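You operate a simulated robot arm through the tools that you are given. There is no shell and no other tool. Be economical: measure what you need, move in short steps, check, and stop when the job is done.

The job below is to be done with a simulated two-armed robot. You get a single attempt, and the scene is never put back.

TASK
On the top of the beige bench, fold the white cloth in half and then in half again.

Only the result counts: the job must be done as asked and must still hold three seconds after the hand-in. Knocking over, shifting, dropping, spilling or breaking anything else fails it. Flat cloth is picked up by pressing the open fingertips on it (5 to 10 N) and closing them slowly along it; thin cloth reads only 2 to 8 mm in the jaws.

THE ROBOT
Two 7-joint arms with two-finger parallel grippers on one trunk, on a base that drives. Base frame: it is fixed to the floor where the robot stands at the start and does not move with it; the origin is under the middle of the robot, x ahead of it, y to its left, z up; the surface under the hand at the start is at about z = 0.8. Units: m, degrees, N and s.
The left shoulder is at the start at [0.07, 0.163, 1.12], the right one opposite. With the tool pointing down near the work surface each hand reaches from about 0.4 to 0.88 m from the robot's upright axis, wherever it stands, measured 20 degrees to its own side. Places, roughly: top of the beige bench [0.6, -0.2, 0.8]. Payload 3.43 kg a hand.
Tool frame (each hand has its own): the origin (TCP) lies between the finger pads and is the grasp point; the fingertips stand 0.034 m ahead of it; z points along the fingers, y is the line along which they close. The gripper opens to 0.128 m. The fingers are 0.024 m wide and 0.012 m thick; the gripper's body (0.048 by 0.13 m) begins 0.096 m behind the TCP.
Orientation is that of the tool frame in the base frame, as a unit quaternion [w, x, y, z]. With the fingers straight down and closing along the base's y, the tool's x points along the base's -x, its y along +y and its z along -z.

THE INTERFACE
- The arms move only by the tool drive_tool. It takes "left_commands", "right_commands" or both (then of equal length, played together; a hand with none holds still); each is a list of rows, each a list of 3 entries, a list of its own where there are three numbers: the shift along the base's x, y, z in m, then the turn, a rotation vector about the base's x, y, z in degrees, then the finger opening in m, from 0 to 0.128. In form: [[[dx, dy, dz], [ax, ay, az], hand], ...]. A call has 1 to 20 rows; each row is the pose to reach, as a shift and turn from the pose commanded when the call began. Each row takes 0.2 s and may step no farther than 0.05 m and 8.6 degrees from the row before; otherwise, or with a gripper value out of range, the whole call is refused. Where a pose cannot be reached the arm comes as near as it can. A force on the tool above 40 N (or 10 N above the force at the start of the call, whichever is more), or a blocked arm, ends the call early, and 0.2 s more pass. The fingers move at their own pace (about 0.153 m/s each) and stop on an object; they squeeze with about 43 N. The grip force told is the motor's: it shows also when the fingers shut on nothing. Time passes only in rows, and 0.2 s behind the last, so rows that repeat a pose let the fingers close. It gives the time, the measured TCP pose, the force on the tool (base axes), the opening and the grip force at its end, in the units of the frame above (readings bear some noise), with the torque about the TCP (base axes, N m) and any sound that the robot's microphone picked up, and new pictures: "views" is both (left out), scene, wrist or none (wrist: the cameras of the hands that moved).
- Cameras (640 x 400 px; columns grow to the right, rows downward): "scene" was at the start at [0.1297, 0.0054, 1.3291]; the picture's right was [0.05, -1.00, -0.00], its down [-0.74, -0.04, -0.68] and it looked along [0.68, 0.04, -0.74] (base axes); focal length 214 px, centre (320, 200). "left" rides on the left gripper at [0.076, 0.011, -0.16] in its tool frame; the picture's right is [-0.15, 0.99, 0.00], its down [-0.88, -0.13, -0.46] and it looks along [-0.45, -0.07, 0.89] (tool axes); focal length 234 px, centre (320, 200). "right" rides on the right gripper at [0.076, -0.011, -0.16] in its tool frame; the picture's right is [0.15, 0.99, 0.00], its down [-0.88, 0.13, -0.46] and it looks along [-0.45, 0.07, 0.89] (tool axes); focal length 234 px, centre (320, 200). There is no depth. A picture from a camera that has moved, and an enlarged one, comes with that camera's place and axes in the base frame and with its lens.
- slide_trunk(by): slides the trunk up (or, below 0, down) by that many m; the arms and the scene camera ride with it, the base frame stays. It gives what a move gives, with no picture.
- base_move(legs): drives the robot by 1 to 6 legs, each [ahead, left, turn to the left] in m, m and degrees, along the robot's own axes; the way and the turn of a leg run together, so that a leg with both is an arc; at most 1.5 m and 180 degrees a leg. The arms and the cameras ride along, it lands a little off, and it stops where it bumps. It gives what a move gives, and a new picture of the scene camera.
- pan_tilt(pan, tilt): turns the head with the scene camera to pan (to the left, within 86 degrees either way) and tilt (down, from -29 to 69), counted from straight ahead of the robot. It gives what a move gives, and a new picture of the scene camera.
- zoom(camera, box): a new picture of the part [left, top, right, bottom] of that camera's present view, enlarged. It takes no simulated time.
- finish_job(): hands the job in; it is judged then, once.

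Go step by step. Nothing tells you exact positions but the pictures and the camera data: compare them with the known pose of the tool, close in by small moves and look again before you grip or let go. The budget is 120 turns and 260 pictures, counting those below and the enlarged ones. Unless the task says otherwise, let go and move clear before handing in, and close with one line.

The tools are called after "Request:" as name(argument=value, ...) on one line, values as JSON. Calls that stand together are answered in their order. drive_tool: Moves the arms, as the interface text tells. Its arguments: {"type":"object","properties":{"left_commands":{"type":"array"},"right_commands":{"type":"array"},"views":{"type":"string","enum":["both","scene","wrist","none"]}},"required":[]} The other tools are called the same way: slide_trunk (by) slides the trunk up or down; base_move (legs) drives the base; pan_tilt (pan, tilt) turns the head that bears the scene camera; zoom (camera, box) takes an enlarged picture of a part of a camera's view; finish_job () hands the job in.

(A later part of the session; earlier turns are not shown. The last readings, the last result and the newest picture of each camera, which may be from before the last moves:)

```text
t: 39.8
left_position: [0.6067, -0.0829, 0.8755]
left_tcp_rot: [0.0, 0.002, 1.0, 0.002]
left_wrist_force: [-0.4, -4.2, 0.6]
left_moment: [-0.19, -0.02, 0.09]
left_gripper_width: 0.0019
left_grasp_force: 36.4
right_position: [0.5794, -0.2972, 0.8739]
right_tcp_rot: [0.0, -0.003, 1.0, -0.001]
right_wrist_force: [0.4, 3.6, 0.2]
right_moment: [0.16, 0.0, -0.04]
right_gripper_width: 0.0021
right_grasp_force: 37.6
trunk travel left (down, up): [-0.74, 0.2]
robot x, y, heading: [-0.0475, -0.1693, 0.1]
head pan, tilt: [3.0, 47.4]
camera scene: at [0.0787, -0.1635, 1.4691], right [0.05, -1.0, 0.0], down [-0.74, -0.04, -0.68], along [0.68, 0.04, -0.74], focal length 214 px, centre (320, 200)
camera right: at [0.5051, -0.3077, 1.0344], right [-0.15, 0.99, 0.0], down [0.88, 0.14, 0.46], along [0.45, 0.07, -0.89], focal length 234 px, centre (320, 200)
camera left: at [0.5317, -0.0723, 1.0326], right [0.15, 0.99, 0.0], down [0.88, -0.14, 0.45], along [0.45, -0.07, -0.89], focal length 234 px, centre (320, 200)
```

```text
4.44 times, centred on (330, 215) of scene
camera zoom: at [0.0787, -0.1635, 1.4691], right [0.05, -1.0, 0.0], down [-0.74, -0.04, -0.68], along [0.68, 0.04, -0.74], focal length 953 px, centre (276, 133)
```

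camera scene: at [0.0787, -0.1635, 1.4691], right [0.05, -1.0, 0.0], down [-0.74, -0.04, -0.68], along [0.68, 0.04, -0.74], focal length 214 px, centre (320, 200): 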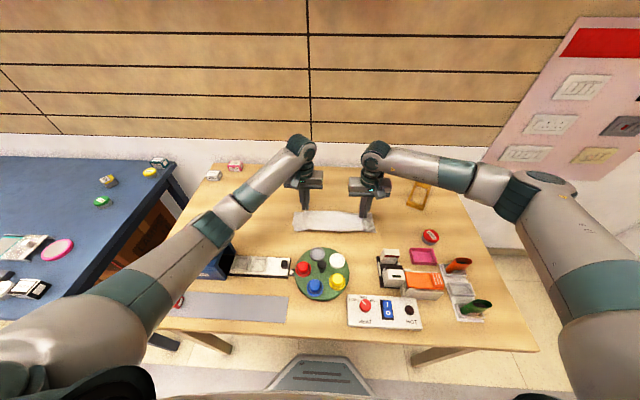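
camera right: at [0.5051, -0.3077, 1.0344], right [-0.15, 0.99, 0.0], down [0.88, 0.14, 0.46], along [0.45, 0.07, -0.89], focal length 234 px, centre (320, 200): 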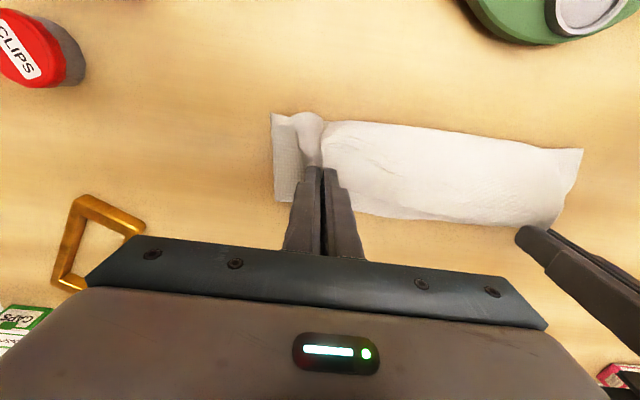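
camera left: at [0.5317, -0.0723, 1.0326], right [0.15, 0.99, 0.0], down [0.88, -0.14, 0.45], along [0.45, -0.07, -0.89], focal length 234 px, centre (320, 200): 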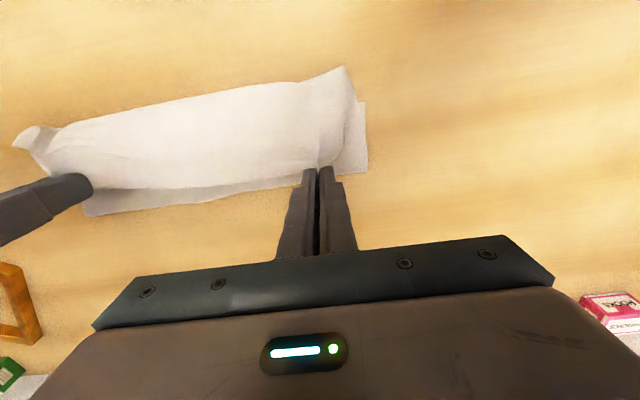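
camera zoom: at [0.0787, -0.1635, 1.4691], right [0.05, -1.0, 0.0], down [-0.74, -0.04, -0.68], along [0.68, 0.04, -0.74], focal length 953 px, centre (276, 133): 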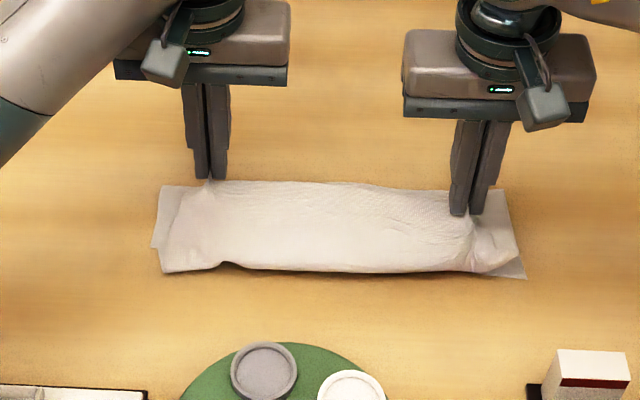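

Both hands hold only the top layer's free edge. I lift and carry it forward to x≈0.69 to reopen the fold and set the fold line at about 0.665.

Request:
drive_tool(left_commands=[[[0.01, 0, 0.03], [0, 0, 0], 0], [[0.03, 0, 0.055], [0, 0, 0], 0], [[0.055, 0, 0.07], [0, 0, 0], 0], [[0.075, 0, 0.08], [0, 0, 0], 0], [[0.085, 0, 0.08], [0, 0, 0], 0], [[0.085, 0, 0.08], [0, 0, 0], 0]], right_commands=[[[0.015, 0, 0.03], [0, 0, 0], 0], [[0.045, 0, 0.055], [0, 0, 0], 0], [[0.075, 0, 0.07], [0, 0, 0], 0], [[0.1, 0, 0.08], [0, 0, 0], 0], [[0.113, 0, 0.08], [0, 0, 0], 0], [[0.113, 0, 0.08], [0, 0, 0], 0]])

Request:
zoom(camera="scene", box=[260, 140, 420, 250])

```text
t: 41.2
left_position: [0.6927, -0.0826, 0.9546]
left_tcp_rot: [0.0, 0.003, 1.0, 0.001]
left_wrist_force: [0.2, -4.0, -0.7]
left_moment: [-0.14, -0.03, 0.1]
left_gripper_width: 0.0019
left_grasp_force: 36.2
right_position: [0.6942, -0.2963, 0.9556]
right_tcp_rot: [0.0, -0.002, 1.0, -0.002]
right_wrist_force: [-0.5, 4.8, -0.6]
right_moment: [0.14, 0.02, -0.02]
right_gripper_width: 0.0022
right_grasp_force: 36.8
trunk travel left (down, up): [-0.74, 0.2]
robot x, y, heading: [-0.0478, -0.1686, -0.1]
head pan, tilt: [3.0, 47.4]
camera scene: at [0.0799, -0.1636, 1.4692], right [0.05, -1.0, 0.0], down [-0.74, -0.04, -0.68], along [0.68, 0.04, -0.74], focal length 214 px, centre (320, 200)
camera right: at [0.6194, -0.3077, 1.1142], right [-0.15, 0.99, 0.0], down [0.88, 0.14, 0.46], along [0.45, 0.07, -0.89], focal length 234 px, centre (320, 200)
camera left: at [0.6176, -0.0723, 1.1125], right [0.15, 0.99, 0.0], down [0.88, -0.14, 0.46], along [0.45, -0.07, -0.89], focal length 234 px, centre (320, 200)
```

scene: 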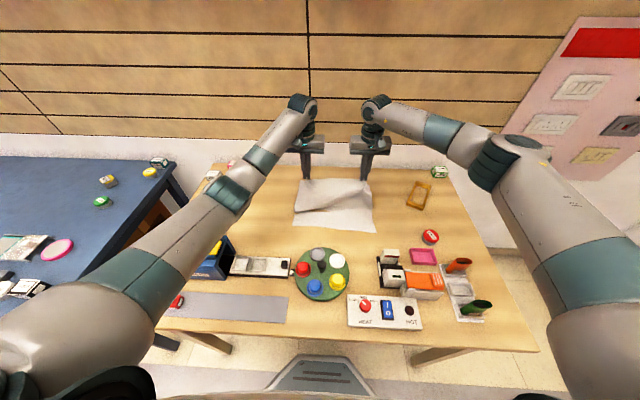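
right: 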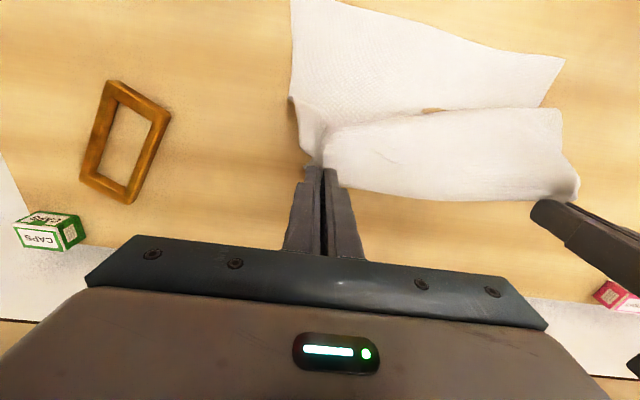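
left: 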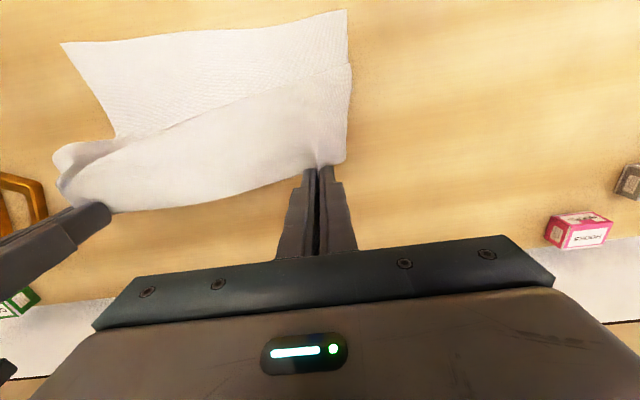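

```text
3.64 times, centred on (340, 195) of scene
camera zoom: at [0.0799, -0.1636, 1.4692], right [0.05, -1.0, 0.0], down [-0.74, -0.04, -0.68], along [0.68, 0.04, -0.74], focal length 780 px, centre (247, 218)
```

zoom: 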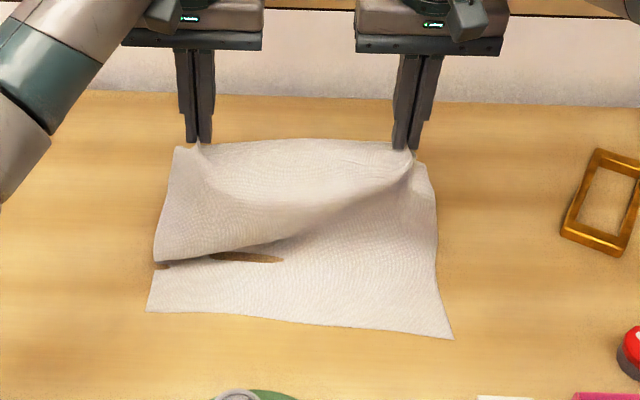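

There is still slack on the left, since the near edge sits at x≈0.559 (left) and 0.538 (right). I carry the hands a bit further ahead to lay the lower half out to the correct fold line.

Request:
drive_tool(left_commands=[[[0.025, 0, 0.0], [0, 0, 0], 0], [[0.055, 0, -0.003], [0, 0, 0], 0], [[0.07, 0, -0.01], [0, 0, 0], 0], [[0.07, 0, -0.01], [0, 0, 0], 0]], right_commands=[[[0.02, 0, 0.0], [0, 0, 0], 0], [[0.035, 0, -0.003], [0, 0, 0], 0], [[0.045, 0, -0.01], [0, 0, 0], 0], [[0.045, 0, -0.01], [0, 0, 0], 0]], views="none")

Request:
zoom(camera="scene", box=[260, 140, 420, 250])

Request:
zoom(camera="left", box=[0, 0, 400, 250])

```text
t: 42.2
left_position: [0.7622, -0.0818, 0.9431]
left_tcp_rot: [0.0, 0.004, 1.0, 0.001]
left_wrist_force: [-0.4, -4.3, 0.2]
left_moment: [-0.14, 0.0, 0.05]
left_gripper_width: 0.0019
left_grasp_force: 37.1
right_position: [0.7401, -0.2967, 0.9452]
right_tcp_rot: [0.0, -0.003, 1.0, -0.002]
right_wrist_force: [0.5, 3.9, 0.1]
right_moment: [0.13, 0.02, -0.02]
right_gripper_width: 0.0021
right_grasp_force: 36.9
trunk travel left (down, up): [-0.74, 0.2]
robot x, y, heading: [-0.0497, -0.1674, -0.0]
head pan, tilt: [3.0, 47.4]
```

```text
3.64 times, centred on (340, 195) of scene
camera zoom: at [0.0803, -0.1632, 1.4691], right [0.05, -1.0, 0.0], down [-0.74, -0.04, -0.68], along [0.68, 0.04, -0.74], focal length 780 px, centre (247, 218)
```

zoom: 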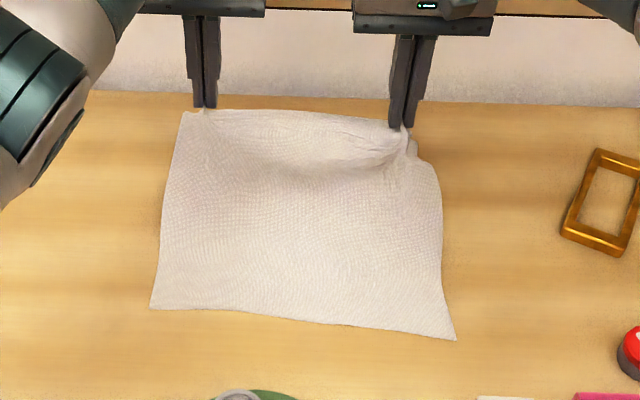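

```text
1.60 times, centred on (200, 125) of left
camera zoom: at [0.6875, -0.0721, 1.102], right [0.15, 0.99, 0.0], down [0.88, -0.14, 0.46], along [0.45, -0.07, -0.89], focal length 375 px, centre (512, 320)
```

zoom: 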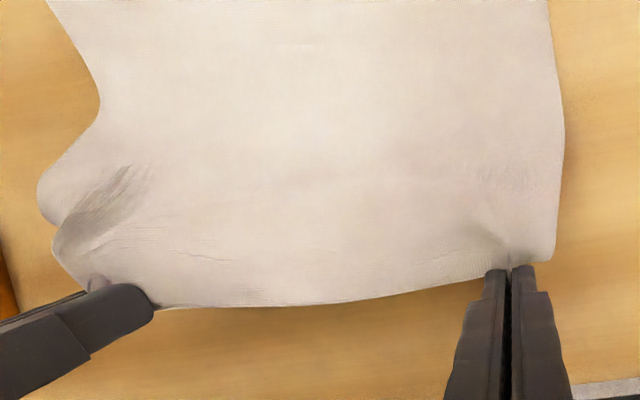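

Now the fold line is right. I carry the edge back toward the robot on a tauter, wider arc with progressive tilt, and look before touching down.

Request:
drive_tool(left_commands=[[[-0.036, 0, 0.009], [0, -5, 0], 0], [[-0.071, 0, 0.0125], [0, -10, 0], 0], [[-0.1064, 0, 0.0077], [0, -16, 0], 0], [[-0.1387, 0, -0.0055], [0, -22, 0], 0], [[-0.1675, 0, -0.0273], [0, -29, 0], 0], [[-0.191, 0, -0.0545], [0, -36, 0], 0]], right_commands=[[[-0.035, 0, 0.007], [0, -5, 0], 0], [[-0.07, 0, 0.0105], [0, -10, 0], 0], [[-0.1054, 0, 0.0057], [0, -16, 0], 0], [[-0.1377, 0, -0.0075], [0, -22, 0], 0], [[-0.1665, 0, -0.0293], [0, -29, 0], 0], [[-0.19, 0, -0.0565], [0, -36, 0], 0]])

Request:
zoom(camera="scene", box=[260, 160, 420, 270])

```text
t: 43.6
left_position: [0.5718, -0.079, 0.889]
left_tcp_rot: [0.31, 0.002, 0.951, 0.001]
left_wrist_force: [-0.6, -5.5, 0.6]
left_moment: [-0.28, 0.03, -0.07]
left_gripper_width: 0.0017
left_grasp_force: 36.2
right_position: [0.5496, -0.295, 0.8884]
right_tcp_rot: [0.311, -0.002, 0.95, -0.003]
right_wrist_force: [0.4, 6.3, 0.1]
right_moment: [0.16, 0.02, 0.09]
right_gripper_width: 0.0023
right_grasp_force: 37.2
trunk travel left (down, up): [-0.74, 0.2]
robot x, y, heading: [-0.0506, -0.1623, 0.0]
head pan, tilt: [3.0, 47.4]
camera scene: at [0.0794, -0.1613, 1.4692], right [0.05, -1.0, 0.0], down [-0.74, -0.04, -0.68], along [0.68, 0.04, -0.74], focal length 214 px, centre (320, 200)
camera right: at [0.3941, -0.3064, 0.9737], right [-0.12, 0.99, -0.09], down [0.44, 0.14, 0.89], along [0.89, 0.07, -0.45], focal length 234 px, centre (320, 200)
camera left: at [0.4159, -0.0695, 0.9723], right [0.12, 0.99, 0.09], down [0.44, -0.13, 0.89], along [0.89, -0.07, -0.45], focal length 234 px, centre (320, 200)
```

scene: 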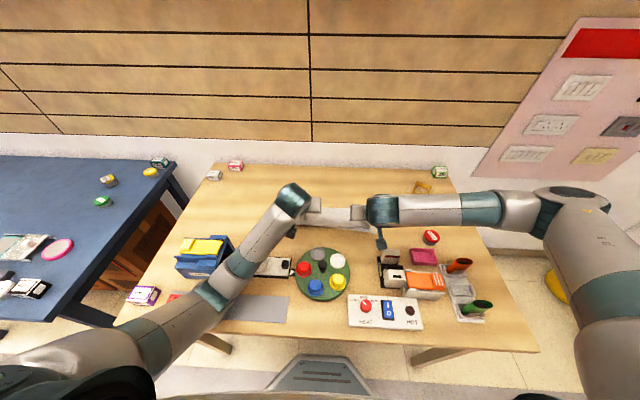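
right: 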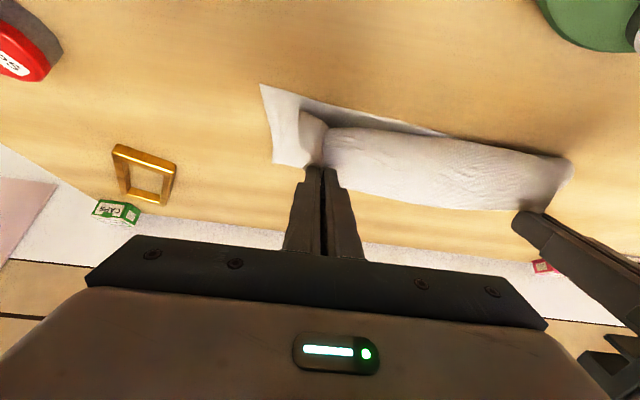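
left: 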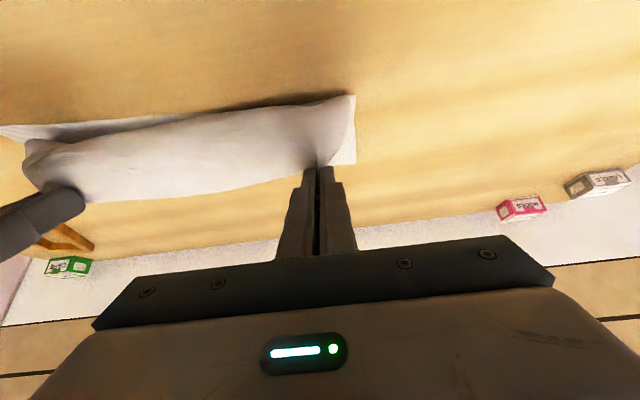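

```text
3.64 times, centred on (340, 215) of scene
camera zoom: at [0.0794, -0.1613, 1.4692], right [0.05, -1.0, 0.0], down [-0.74, -0.04, -0.68], along [0.68, 0.04, -0.74], focal length 780 px, centre (247, 146)
```

zoom: 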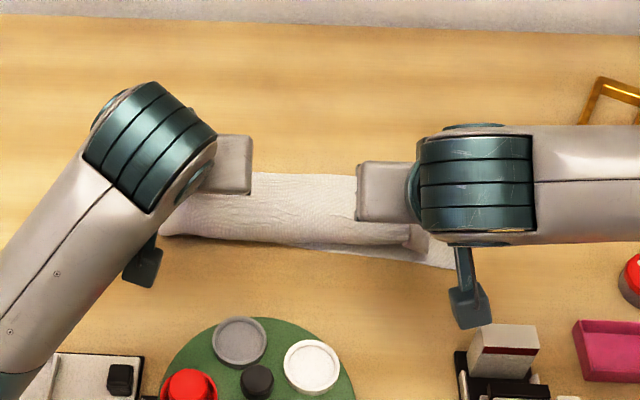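

The top still bulges toward the robot past the fingers. I pull it further back (about 4.5 cm) and lower so that it stretches out past the near edge.

Request:
drive_tool(left_commands=[[[-0.018, 0, -0.006], [0, -4, 0], 0], [[-0.034, 0, -0.015], [0, -8, 0], 0], [[-0.047, 0, -0.027], [0, -9, 0], 0], [[-0.047, 0, -0.027], [0, -9, 0], 0]], right_commands=[[[-0.018, 0, -0.006], [0, -4, 0], 0], [[-0.034, 0, -0.015], [0, -8, 0], 0], [[-0.047, 0, -0.027], [0, -9, 0], 0], [[-0.047, 0, -0.027], [0, -9, 0], 0]])

Request:
zoom(camera="scene", box=[160, 180, 440, 320])

```text
t: 44.6
left_position: [0.525, -0.0839, 0.8627]
left_tcp_rot: [0.383, 0.002, 0.924, 0.003]
left_wrist_force: [-0.2, -4.6, -0.2]
left_moment: [-0.15, -0.02, -0.04]
left_gripper_width: 0.0016
left_grasp_force: 36.6
right_position: [0.5007, -0.2988, 0.8616]
right_tcp_rot: [0.385, -0.002, 0.923, -0.001]
right_wrist_force: [1.1, 4.7, -0.5]
right_moment: [0.14, 0.0, 0.11]
right_gripper_width: 0.0022
right_grasp_force: 37.3
trunk travel left (down, up): [-0.74, 0.2]
robot x, y, heading: [-0.0484, -0.1693, 0.1]
head pan, tilt: [3.0, 47.4]
camera scene: at [0.0797, -0.1653, 1.4692], right [0.05, -1.0, 0.0], down [-0.74, -0.04, -0.68], along [0.68, 0.04, -0.74], focal length 214 px, centre (320, 200)
camera right: at [0.3359, -0.3092, 0.9205], right [-0.1, 0.99, -0.11], down [0.3, 0.13, 0.94], along [0.95, 0.07, -0.31], focal length 234 px, centre (320, 200)
camera left: at [0.3583, -0.0734, 0.9205], right [0.11, 0.99, 0.11], down [0.3, -0.14, 0.94], along [0.95, -0.07, -0.31], focal length 234 px, centre (320, 200)
```

scene: 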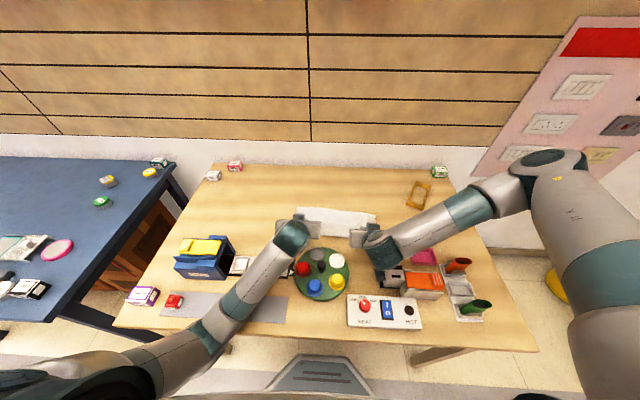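
right: 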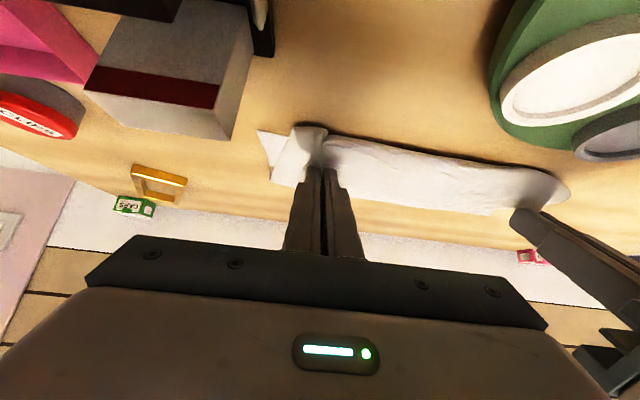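
left: 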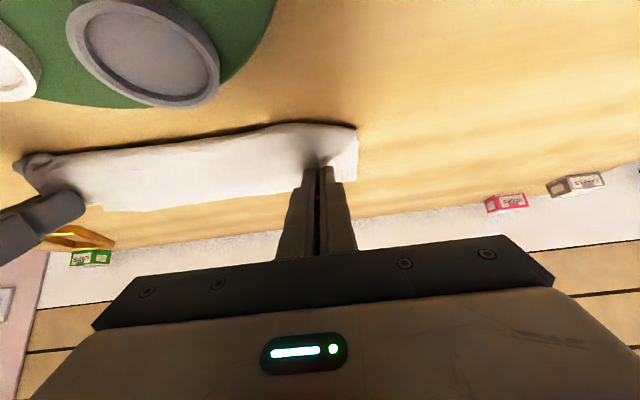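

```text
2.29 times, centred on (300, 250) of scene
camera zoom: at [0.0797, -0.1653, 1.4692], right [0.05, -1.0, 0.0], down [-0.74, -0.04, -0.68], along [0.68, 0.04, -0.74], focal length 490 px, centre (366, 86)
```

zoom: 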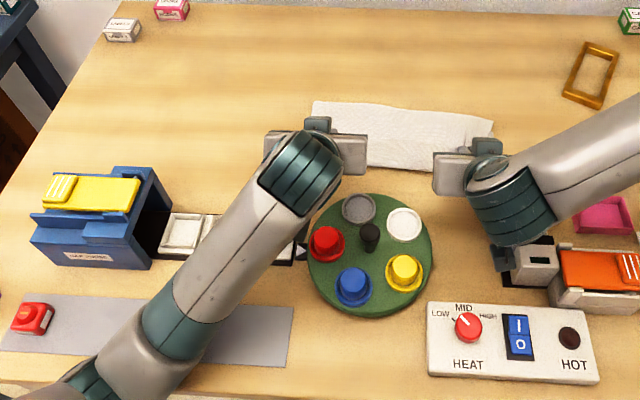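

I lower a touch more, open, and withdraw back and up along the finger direction so the edge drapes toward the robot.

Request:
drive_tool(left_commands=[[[-0.003, 0, -0.01], [0, 0, 0], 0], [[-0.003, 0, -0.018], [0, 0, 0], 0], [[-0.003, 0, -0.018], [0, 0, 0], 0.012], [[-0.003, 0, -0.018], [0, 0, 0], 0.03], [[-0.012, 0, -0.005], [0, 0, 0], 0.03], [[-0.022, 0, 0.015], [0, 0, 0], 0.03], [[-0.027, 0, 0.05], [0, 4, 0], 0.03], [[-0.027, 0, 0.09], [0, 10, 0], 0.03], [[-0.027, 0, 0.13], [0, 16, 0], 0.03], [[-0.02, 0, 0.17], [0, 22, 0], 0.03]], right_commands=[[[-0.003, 0, -0.01], [0, 0, 0], 0], [[-0.003, 0, -0.018], [0, 0, 0], 0], [[-0.003, 0, -0.018], [0, 0, 0], 0.012], [[-0.003, 0, -0.018], [0, 0, 0], 0.03], [[-0.012, 0, -0.005], [0, 0, 0], 0.03], [[-0.022, 0, 0.015], [0, 0, 0], 0.03], [[-0.027, 0, 0.05], [0, 4, 0], 0.03], [[-0.027, 0, 0.09], [0, 10, 0], 0.03], [[-0.027, 0, 0.13], [0, 16, 0], 0.03], [[-0.02, 0, 0.17], [0, 22, 0], 0.03]])

Request:
zoom(camera="scene", box=[260, 180, 420, 280])

Request:
zoom(camera="right", box=[240, 20, 560, 220])

```text
t: 46.7
left_position: [0.5254, 0.0273, 0.9213]
left_tcp_rot: [0.237, -0.009, 0.964, 0.119]
left_wrist_force: [0.5, 0.4, -0.4]
left_moment: [0.0, 0.01, 0.02]
left_gripper_width: 0.0301
left_grasp_force: 0.0
left hand out of reach, approached as far as the arm can: row 9, 10
right_position: [0.4778, -0.296, 0.9953]
right_tcp_rot: [0.242, -0.003, 0.97, -0.003]
right_wrist_force: [0.0, 0.1, 0.3]
right_moment: [0.03, -0.01, -0.01]
right_gripper_width: 0.03
right_grasp_force: 0.0
trunk travel left (down, up): [-0.74, 0.2]
robot x, y, heading: [-0.0519, -0.1669, 0.2]
head pan, tilt: [3.0, 47.4]
stopped in row 10 (left hand): the arm was blocked; the commanded pose is now the measured one
camera scene: at [0.0823, -0.1619, 1.4688], right [0.05, -1.0, 0.0], down [-0.74, -0.04, -0.67], along [0.67, 0.04, -0.74], focal length 214 px, centre (320, 200)
camera right: at [0.3371, -0.307, 1.1015], right [-0.13, 0.99, -0.08], down [0.56, 0.14, 0.82], along [0.82, 0.07, -0.57], focal length 234 px, centre (320, 200)
camera left: at [0.3855, 0.0035, 1.0253], right [0.05, 0.96, 0.29], down [0.58, -0.27, 0.77], along [0.81, 0.13, -0.57], focal length 234 px, centre (320, 200)
```

scene: 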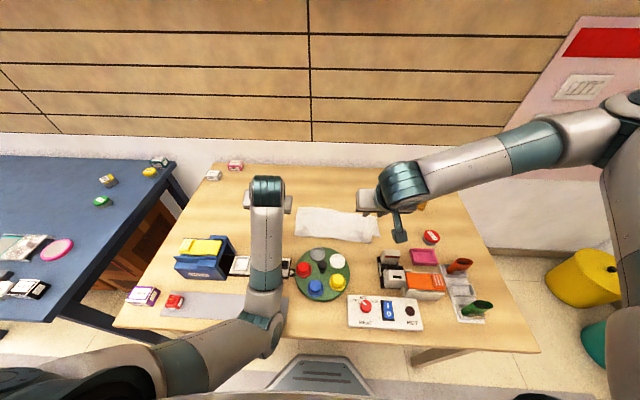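
right: 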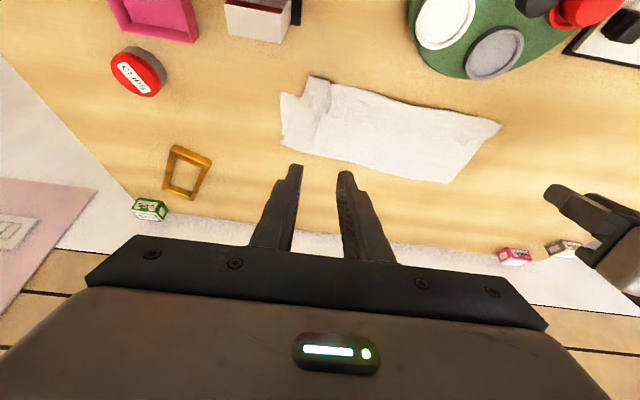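
left: 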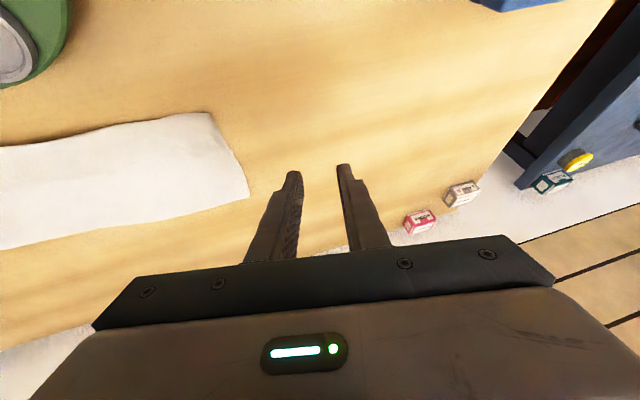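

```text
4.00 times, centred on (340, 230) of scene
camera zoom: at [0.0823, -0.1619, 1.4688], right [0.05, -1.0, 0.0], down [-0.74, -0.04, -0.67], along [0.67, 0.04, -0.74], focal length 858 px, centre (240, 80)
```

zoom: 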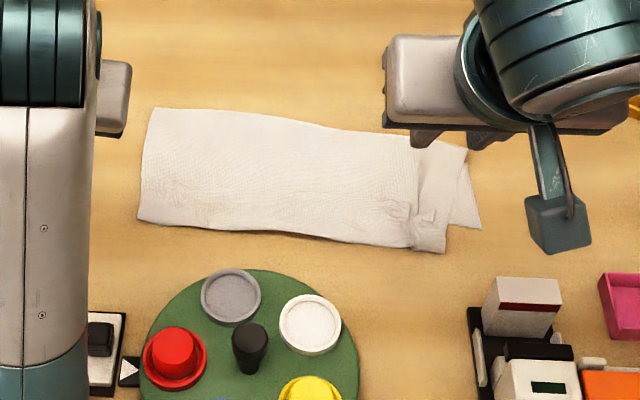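

```text
2.00 times, centred on (400, 120) of right
camera zoom: at [0.3371, -0.307, 1.1015], right [-0.13, 0.99, -0.08], down [0.56, 0.14, 0.82], along [0.82, 0.07, -0.57], focal length 468 px, centre (160, 360)
```

zoom: 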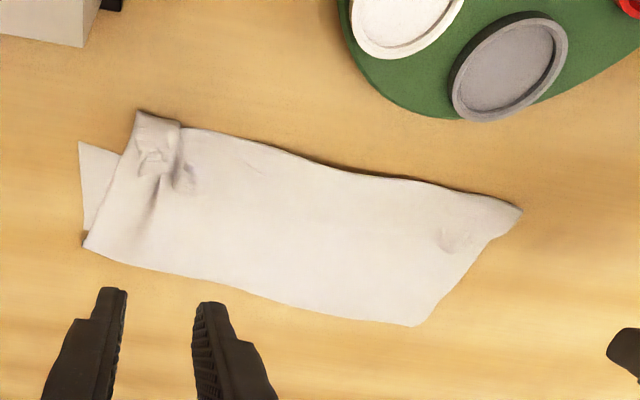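

The half fold now looks good. The left arm, however, is in an awkward elbow-in posture and was blocked, so I straighten that hand gently up and away from the objects.

Request:
drive_tool(left_commands=[[[0.02, 0.01, 0.02], [-2, 4, 0], 0.03], [[0.04, 0.02, 0.04], [-5, 10, 0], 0.03], [[0.06, 0.03, 0.06], [-8, 16, 0], 0.03], [[0.08, 0.04, 0.08], [-11, 22, 0], 0.03], [[0.1, 0.05, 0.1], [-13.8, 27.4, -1], 0.03], [[0.1, 0.05, 0.1], [-13.8, 27.4, -1], 0.03]], views="scene")

```text
t: 47.3
left_position: [0.5681, 0.1252, 0.9496]
left_tcp_rot: [0.156, -0.036, 0.976, 0.147]
left_wrist_force: [-0.2, -0.2, -0.3]
left_moment: [0.0, 0.0, 0.01]
left_gripper_width: 0.0299
left_grasp_force: 0.1
left hand out of reach, approached as far as the arm can: row 2, 3
right_position: [0.4778, -0.2956, 0.9945]
right_tcp_rot: [0.243, -0.003, 0.97, -0.001]
right_wrist_force: [-0.2, -0.3, 0.1]
right_moment: [-0.01, -0.03, -0.02]
right_gripper_width: 0.03
right_grasp_force: 0.1
trunk travel left (down, up): [-0.74, 0.2]
robot x, y, heading: [-0.0504, -0.1701, 0.0]
head pan, tilt: [3.0, 47.4]
stopped in row 3 (left hand): the arm was blocked; the commanded pose is now the measured one
camera scene: at [0.0819, -0.1636, 1.4689], right [0.05, -1.0, 0.0], down [-0.74, -0.04, -0.68], along [0.67, 0.04, -0.74], focal length 214 px, centre (320, 200)
```

scene: 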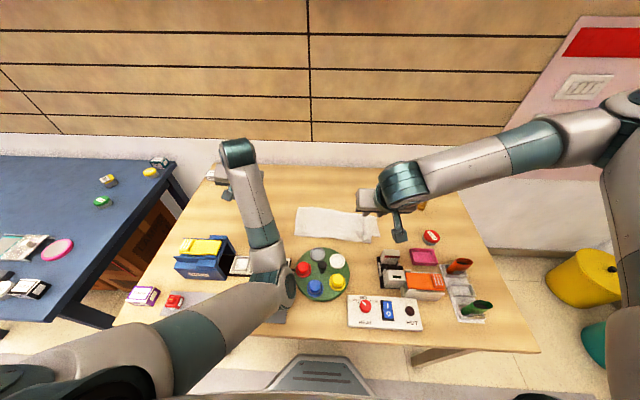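

Request:
drive_tool(left_commands=[[[0.01, 0, 0.03], [0, 0, 0], 0.03], [[0.03, 0, 0.06], [0, 0, 0], 0.03], [[0.05, 0, 0.09], [0, 0, 0], 0.03], [[0.07, 0, 0.12], [0, 0, 0], 0.03]], views="scene")

```text
t: 48.3
left_position: [0.6385, 0.1225, 1.07]
left_tcp_rot: [0.156, -0.035, 0.976, 0.145]
left_wrist_force: [0.8, 1.0, -0.2]
left_moment: [-0.01, 0.0, 0.06]
left_gripper_width: 0.03
left_grasp_force: 0.1
right_position: [0.4773, -0.2964, 0.9964]
right_tcp_rot: [0.243, -0.004, 0.97, -0.001]
right_wrist_force: [0.2, 0.1, 0.2]
right_moment: [-0.05, 0.0, 0.03]
right_gripper_width: 0.0302
right_grasp_force: 0.0
trunk travel left (down, up): [-0.74, 0.2]
robot x, y, heading: [-0.0465, -0.1707, 0.2]
head pan, tilt: [3.0, 47.4]
camera scene: at [0.0806, -0.1635, 1.469], right [0.05, -1.0, 0.0], down [-0.74, -0.04, -0.68], along [0.67, 0.04, -0.74], focal length 214 px, centre (320, 200)
```

scene: 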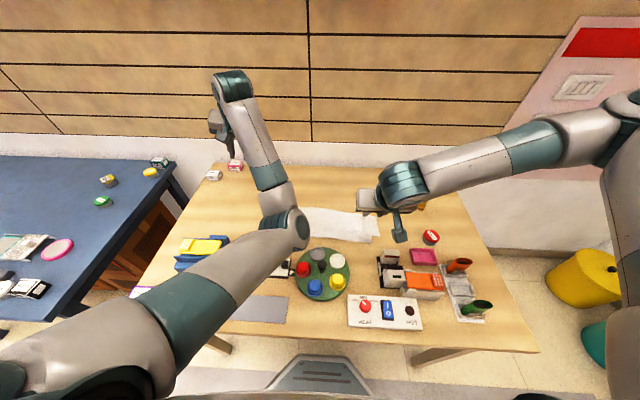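

Request:
drive_tool(left_commands=[[[0.02, 0, 0.02], [-4.2, 4.5, -1], 0.03], [[0.04, 0, 0.03], [-8.4, 9, -2], 0.03], [[0.06, 0, 0.03], [-12.6, 13.5, -3], 0.03], [[0.08, 0, 0.03], [-16.8, 18, -4], 0.03], [[0.1, -0.02, 0.03], [-16.8, 18, -4], 0.03], [[0.12, -0.04, 0.03], [-16.8, 18, -4], 0.03]], views="scene")

```text
t: 49.7
left_position: [0.7548, 0.0842, 1.1014]
left_tcp_rot: [0.003, 0.0, 1.0, 0.001]
left_wrist_force: [-0.2, -0.9, -0.5]
left_moment: [-0.02, 0.0, -0.01]
left_gripper_width: 0.03
left_grasp_force: 0.0
right_position: [0.4773, -0.2961, 0.997]
right_tcp_rot: [0.243, -0.004, 0.97, -0.002]
right_wrist_force: [-0.2, -0.7, -0.2]
right_moment: [-0.03, 0.03, 0.03]
right_gripper_width: 0.0301
right_grasp_force: 0.1
trunk travel left (down, up): [-0.74, 0.2]
robot x, y, heading: [-0.0492, -0.1711, -0.1]
head pan, tilt: [3.0, 47.4]
camera scene: at [0.0804, -0.1632, 1.4691], right [0.05, -1.0, 0.0], down [-0.74, -0.04, -0.68], along [0.67, 0.04, -0.74], focal length 214 px, centre (320, 200)
```

scene: 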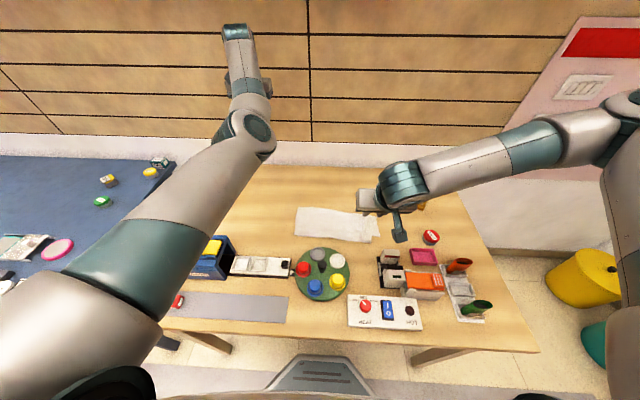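

The left arm has recovered and nothing else has moved. I bring the right hand upright and look closely at the folded strip.

Request:
drive_tool(right_commands=[[[0.02, 0, 0.02], [0, 7, 0], 0.03], [[0.04, 0.02, 0.03], [0, 14, 0], 0.03], [[0.06, 0.05, 0.03], [0, 21, 0], 0.03], [[0.08, 0.09, 0.03], [0, 28, 0], 0.03], [[0.08, 0.12, 0.03], [0, 28, 0], 0.03]], views="wrist")

Request:
zoom(camera="right", box=[150, 20, 470, 220])

Request:
zoom(camera="scene", box=[280, 190, 400, 260])

```text
t: 50.9
left_position: [0.7555, 0.0862, 1.1007]
left_tcp_rot: [0.002, -0.001, 1.0, 0.001]
left_wrist_force: [0.1, 0.8, -0.4]
left_moment: [-0.04, -0.01, -0.03]
left_gripper_width: 0.03
left_grasp_force: 0.0
right_position: [0.5565, -0.1762, 1.0272]
right_tcp_rot: [0.0, -0.004, 1.0, -0.002]
right_wrist_force: [-0.7, -0.2, 0.2]
right_moment: [-0.02, 0.01, -0.01]
right_gripper_width: 0.0299
right_grasp_force: 0.0
trunk travel left (down, up): [-0.74, 0.2]
robot x, y, heading: [-0.049, -0.1682, 0.0]
head pan, tilt: [3.0, 47.4]
camera right: at [0.4818, -0.1876, 1.1874], right [-0.15, 0.99, 0.0], down [0.88, 0.14, 0.46], along [0.45, 0.07, -0.89], focal length 234 px, centre (320, 200)
```

right: 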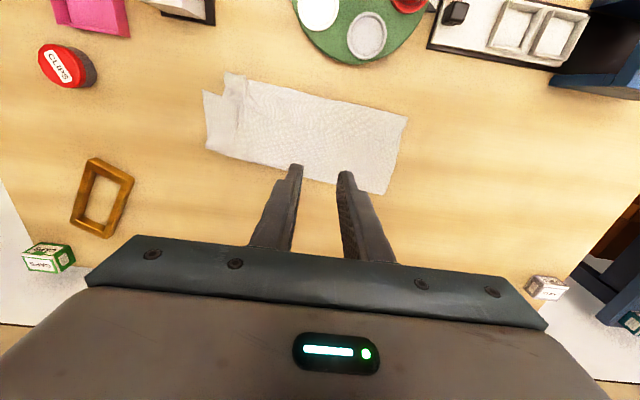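

```text
2.00 times, centred on (310, 120) of right
camera zoom: at [0.4818, -0.1876, 1.1874], right [-0.15, 0.99, 0.0], down [0.88, 0.14, 0.46], along [0.45, 0.07, -0.89], focal length 468 px, centre (340, 360)
```

zoom: 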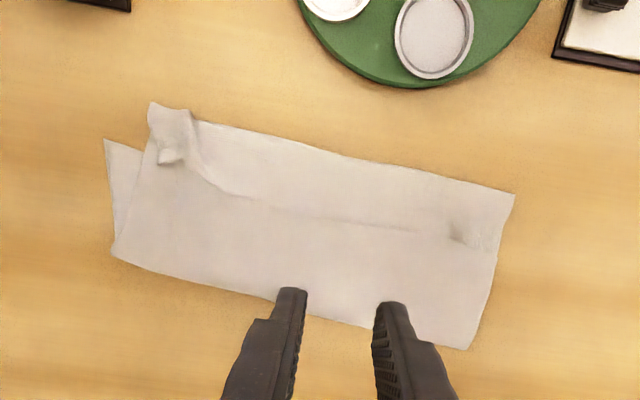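

```text
5.33 times, centred on (340, 225) of scene
camera zoom: at [0.0797, -0.1619, 1.4692], right [0.05, -1.0, 0.0], down [-0.74, -0.04, -0.68], along [0.68, 0.04, -0.74], focal length 1144 px, centre (213, 67)
```

zoom: 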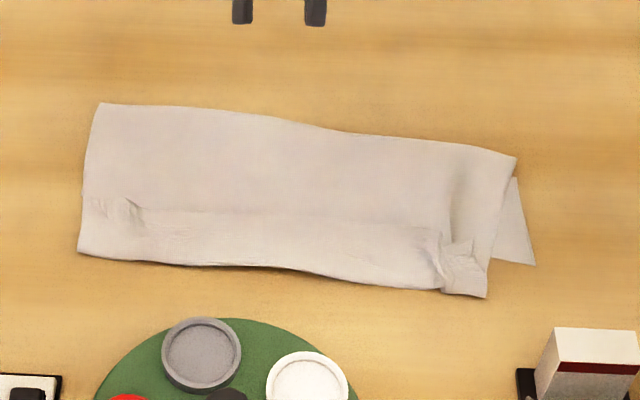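

There is a line along the strip about 4 cm from its near edge, either a hem on top or the lower layer's edge showing through. I move the right camera closer to find out.

Request:
drive_tool(right_commands=[[[0.02, 0.02, -0.03], [0, 0, 0], 0.03], [[0.04, 0.04, -0.06], [0, 0, 0], 0.03], [[0.06, 0.06, -0.09], [0, 0, 0], 0.03], [[0.07, 0.07, -0.12], [0, 0, 0], 0.03]], views="none")

Request:
zoom(camera="right", box=[230, 0, 470, 150])

Request:
zoom(camera="right", box=[30, 0, 270, 150])

```text
t: 51.9
left_position: [0.7573, 0.086, 1.0993]
left_tcp_rot: [0.002, 0.0, 1.0, 0.0]
left_wrist_force: [-0.5, -0.4, -0.1]
left_moment: [-0.01, 0.01, -0.01]
left_gripper_width: 0.0303
left_grasp_force: 0.0
right_position: [0.6283, -0.1063, 0.9056]
right_tcp_rot: [0.001, -0.003, 1.0, -0.002]
right_wrist_force: [0.2, -0.4, 0.3]
right_moment: [-0.02, -0.01, 0.01]
right_gripper_width: 0.0303
right_grasp_force: 0.0
trunk travel left (down, up): [-0.74, 0.2]
robot x, y, heading: [-0.0487, -0.1653, -0.1]
head pan, tilt: [3.0, 47.4]
```

```text
2.67 times, centred on (350, 75) of right
camera zoom: at [0.5529, -0.1174, 1.0666], right [-0.15, 0.99, 0.0], down [0.88, 0.14, 0.46], along [0.45, 0.07, -0.89], focal length 624 px, centre (240, 533)
```

zoom: 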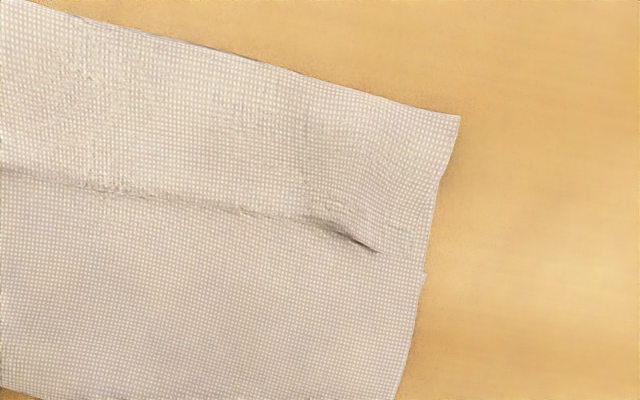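

```text
2.67 times, centred on (150, 75) of right
camera zoom: at [0.5529, -0.1174, 1.0666], right [-0.15, 0.99, 0.0], down [0.88, 0.14, 0.46], along [0.45, 0.07, -0.89], focal length 624 px, centre (773, 533)
```

zoom: 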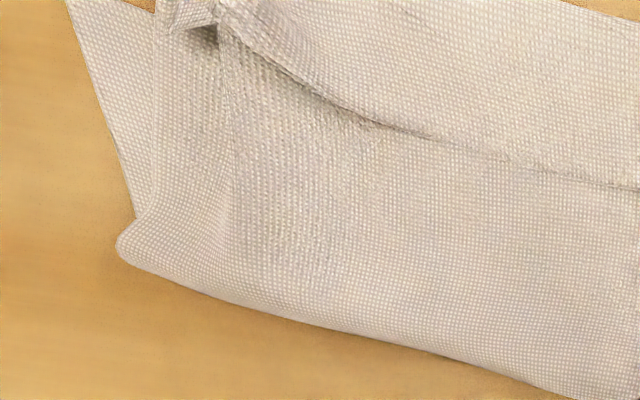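

It is a hem: the cloth next to the pads curls back because the fingers close along the edge. A better grip has the fingers closing across the edge, so I raise both hands, yaw them 90°, and bring them over the hem.

Request:
drive_tool(left_commands=[[[-0.02, -0.01, 0], [0, 0, -8], 0.022], [[-0.04, -0.02, 0], [0, 0, -16], 0.022], [[-0.06, -0.04, -0.01], [0, 0, -24], 0.022], [[-0.08, -0.06, -0.02], [0, 0, -32], 0.022], [[-0.1, -0.08, -0.03], [0, 0, -40], 0.022], [[-0.12, -0.1, -0.04], [0, 0, -48], 0.022], [[-0.14, -0.12, -0.05], [0, 0, -56], 0.022], [[-0.16, -0.14, -0.06], [0, 0, -64], 0.022], [[-0.18, -0.15, -0.08], [0, 0, -72], 0.022], [[-0.2, -0.156, -0.1], [0, 0, -80], 0.022], [[-0.222, -0.156, -0.12], [0, 0, -88], 0.022], [[-0.222, -0.156, -0.15], [0, 0, -90], 0.022]], right_commands=[[[0, -0.02, 0.03], [0, 0, 8], 0.022], [[-0.01, -0.04, 0.05], [0, 0, 16], 0.022], [[-0.02, -0.06, 0.05], [0, 0, 24], 0.022], [[-0.03, -0.08, 0.05], [0, 0, 32], 0.022], [[-0.04, -0.1, 0.05], [0, 0, 40], 0.022], [[-0.05, -0.12, 0.05], [0, 0, 48], 0.022], [[-0.06, -0.14, 0.05], [0, 0, 56], 0.022], [[-0.07, -0.16, 0.05], [0, 0, 64], 0.022], [[-0.08, -0.179, 0.05], [0, 0, 72], 0.022], [[-0.1, -0.179, 0.05], [0, 0, 80], 0.022], [[-0.114, -0.179, 0.04], [0, 0, 88], 0.022], [[-0.114, -0.179, 0.03], [0, 0, 90], 0.022]])

```text
t: 54.7
left_position: [0.6273, 0.0018, 0.8635]
left_tcp_rot: [-0.012, 0.683, 0.73, 0.033]
left_wrist_force: [0.1, 0.1, 0.0]
left_moment: [-0.01, -0.03, -0.02]
left_gripper_width: 0.0216
left_grasp_force: 0.1
left hand out of reach, approached as far as the arm can: row 3, 4, 5, 6, 7, 8, 9, 10, 11, 12
right_position: [0.411, -0.2752, 0.9328]
right_tcp_rot: [0.002, -0.698, 0.716, 0.0]
right_wrist_force: [-1.0, -0.5, -0.1]
right_moment: [-0.01, -0.01, -0.04]
right_gripper_width: 0.0217
right_grasp_force: 0.0
right hand out of reach, approached as far as the arm can: row 8, 9, 10, 11, 12
trunk travel left (down, up): [-0.74, 0.2]
robot x, y, heading: [-0.0482, -0.1672, -0.2]
head pan, tilt: [3.0, 47.4]
stopped in row 12 (left hand): the arm was blocked; the commanded pose is now the measured one
camera scene: at [0.0797, -0.1639, 1.4692], right [0.05, -1.0, 0.0], down [-0.74, -0.04, -0.68], along [0.68, 0.04, -0.74], focal length 214 px, centre (320, 200)
camera right: at [0.4206, -0.3526, 1.0925], right [-0.99, -0.12, 0.0], down [-0.11, 0.88, 0.46], along [-0.05, 0.46, -0.89], focal length 234 px, centre (320, 200)
camera left: at [0.6302, 0.0672, 1.0269], right [1.0, -0.08, 0.02], down [-0.08, -0.92, 0.39], along [-0.01, -0.39, -0.92], focal length 234 px, centre (320, 200)
```

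scene: 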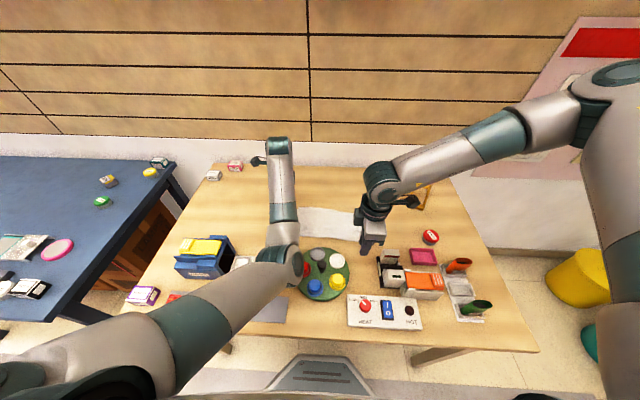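
right: 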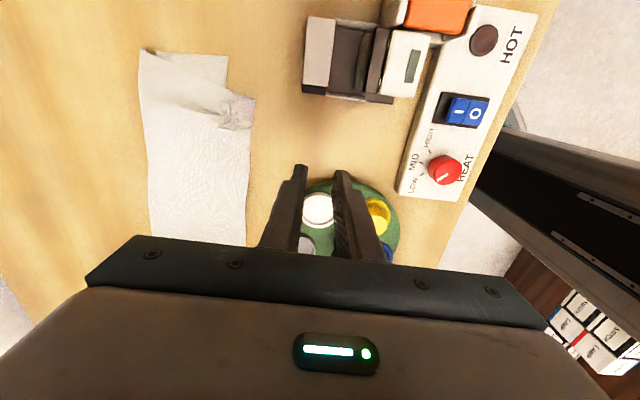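
left: 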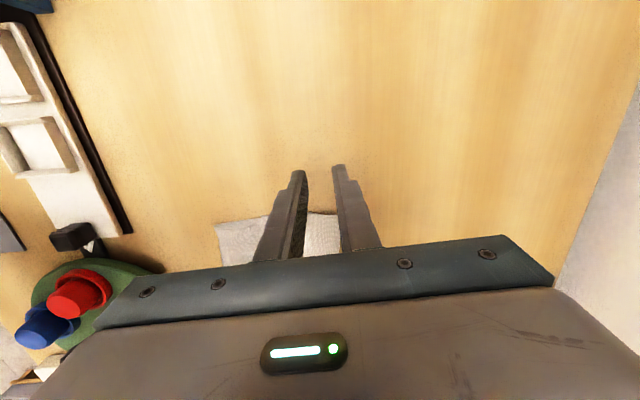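

The yaw in this direction drives both arms to their limits. I undo it, raising both hands clear, and spread the left arm outward to restore its elbow posture.

Request:
drive_tool(left_commands=[[[0.01, 0.01, 0.03], [0, 0, 4], 0.022], [[0.02, 0.03, 0.06], [0, 0, 12], 0.022], [[0.03, 0.05, 0.09], [0, 0, 20], 0.022], [[0.04, 0.07, 0.12], [0, 0, 28], 0.022], [[0.05, 0.09, 0.15], [0, 0, 36], 0.022], [[0.06, 0.11, 0.18], [0, 0, 44], 0.022], [[0.07, 0.13, 0.21], [0, 0, 52], 0.022], [[0.08, 0.15, 0.23], [0, 0, 60], 0.022], [[0.08, 0.17, 0.25], [0, 0, 68], 0.022], [[0.08, 0.2, 0.25], [0, 0, 76], 0.022], [[0.08, 0.23, 0.25], [0, 0, 84], 0.022], [[0.08, 0.26, 0.25], [0, 0, 87], 0.022]], right_commands=[[[0.01, 0, 0.03], [0, 0, -6], 0.022], [[0.03, -0.01, 0.06], [0, 0, -14], 0.022], [[0.06, -0.02, 0.09], [0, 0, -22], 0.022], [[0.09, -0.03, 0.11], [0, 0, -30], 0.022], [[0.12, -0.04, 0.12], [0, 0, -38], 0.022], [[0.14, -0.05, 0.12], [0, 0, -46], 0.022], [[0.14, -0.05, 0.12], [0, 0, -54], 0.022], [[0.14, -0.05, 0.12], [0, 0, -62], 0.022], [[0.14, -0.05, 0.12], [0, 0, -70], 0.022], [[0.14, -0.05, 0.12], [0, 0, -78], 0.022], [[0.14, -0.05, 0.12], [0, 0, -86], 0.022], [[0.14, -0.05, 0.12], [0, 0, -89], 0.022]], views="scene")

```text
t: 57.3
left_position: [0.7085, 0.2599, 1.1122]
left_tcp_rot: [-0.03, -0.006, 0.999, 0.015]
left_wrist_force: [0.2, -0.3, -0.7]
left_moment: [-0.04, 0.01, 0.03]
left_gripper_width: 0.0218
left_grasp_force: 0.1
right_position: [0.5502, -0.3249, 1.054]
right_tcp_rot: [0.002, 0.003, 1.0, -0.002]
right_wrist_force: [-0.3, 0.2, 0.6]
right_moment: [-0.04, 0.0, 0.02]
right_gripper_width: 0.022
right_grasp_force: 0.0
trunk travel left (down, up): [-0.74, 0.2]
robot x, y, heading: [-0.0475, -0.1709, -0.4]
head pan, tilt: [3.0, 47.4]
camera scene: at [0.0797, -0.1617, 1.4692], right [0.05, -1.0, 0.0], down [-0.74, -0.04, -0.68], along [0.68, 0.03, -0.74], focal length 214 px, centre (320, 200)
```

scene: 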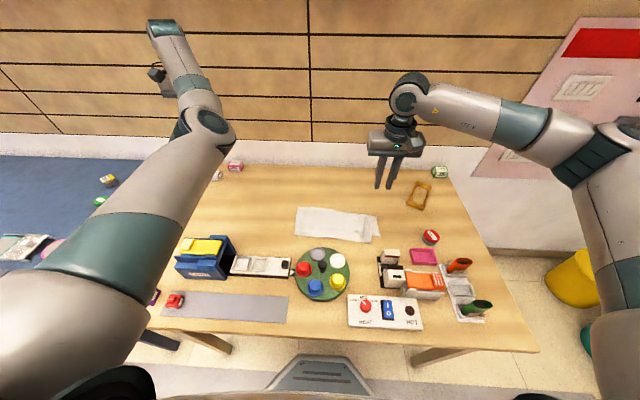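

Both arms are healthy and nothing is disturbed. Now I test the opposite yaw on the right hand, high above the table.

Request:
drive_tool(right_commands=[[[0, 0, 0], [0, 0, -8], 0.022], [[0, 0, 0], [0, 0, -16], 0.022], [[0, 0.0, 0], [0, 0, -24], 0.022], [[0, 0.01, 0], [0, 0, -32], 0.022], [[0, 0.02, 0], [0, 0, -40], 0.022], [[0, 0.03, 0], [0, 0, -48], 0.022], [[0, 0.04, 0], [0, 0, -56], 0.022], [[0, 0.04, 0], [0, 0, -64], 0.022], [[0, 0.04, 0], [0, 0, -72], 0.022], [[0, 0.04, 0], [0, 0, -80], 0.022], [[0, 0.04, 0], [0, 0, -88], 0.022], [[0, 0.04, -0.03], [0, 0, -90], 0.022], [[0, 0.04, -0.07], [0, 0, -90], 0.022]])

```text
t: 60.1
left_position: [0.708, 0.2595, 1.1131]
left_tcp_rot: [-0.031, -0.006, 0.999, 0.017]
left_wrist_force: [0.7, -0.6, -0.3]
left_moment: [0.0, 0.02, -0.04]
left_gripper_width: 0.0219
left_grasp_force: 0.0
right_position: [0.5501, -0.286, 0.9824]
right_tcp_rot: [-0.001, 0.71, 0.705, -0.002]
right_wrist_force: [0.1, 0.5, -0.6]
right_moment: [-0.01, 0.02, -0.01]
right_gripper_width: 0.0221
right_grasp_force: 0.0
trunk travel left (down, up): [-0.74, 0.2]
robot x, y, heading: [-0.0481, -0.1678, -0.1]
head pan, tilt: [3.0, 47.4]
camera scene: at [0.0808, -0.1637, 1.4691], right [0.05, -1.0, 0.0], down [-0.74, -0.04, -0.68], along [0.67, 0.04, -0.74], focal length 214 px, centre (320, 200)
camera right: at [0.5411, -0.2095, 1.1416], right [0.99, 0.14, 0.0], down [0.13, -0.88, 0.46], along [0.06, -0.45, -0.89], focal length 234 px, centre (320, 200)
```

scene: 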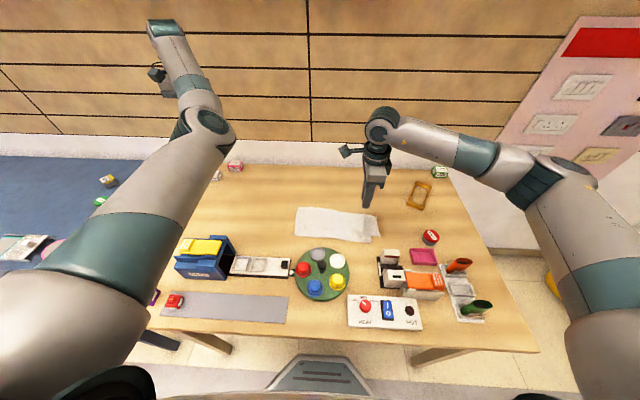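
right: 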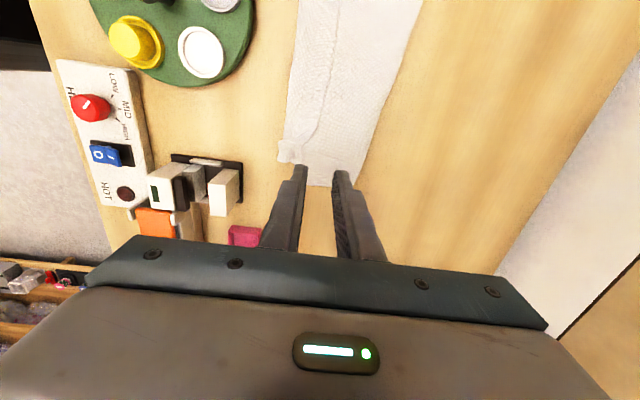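

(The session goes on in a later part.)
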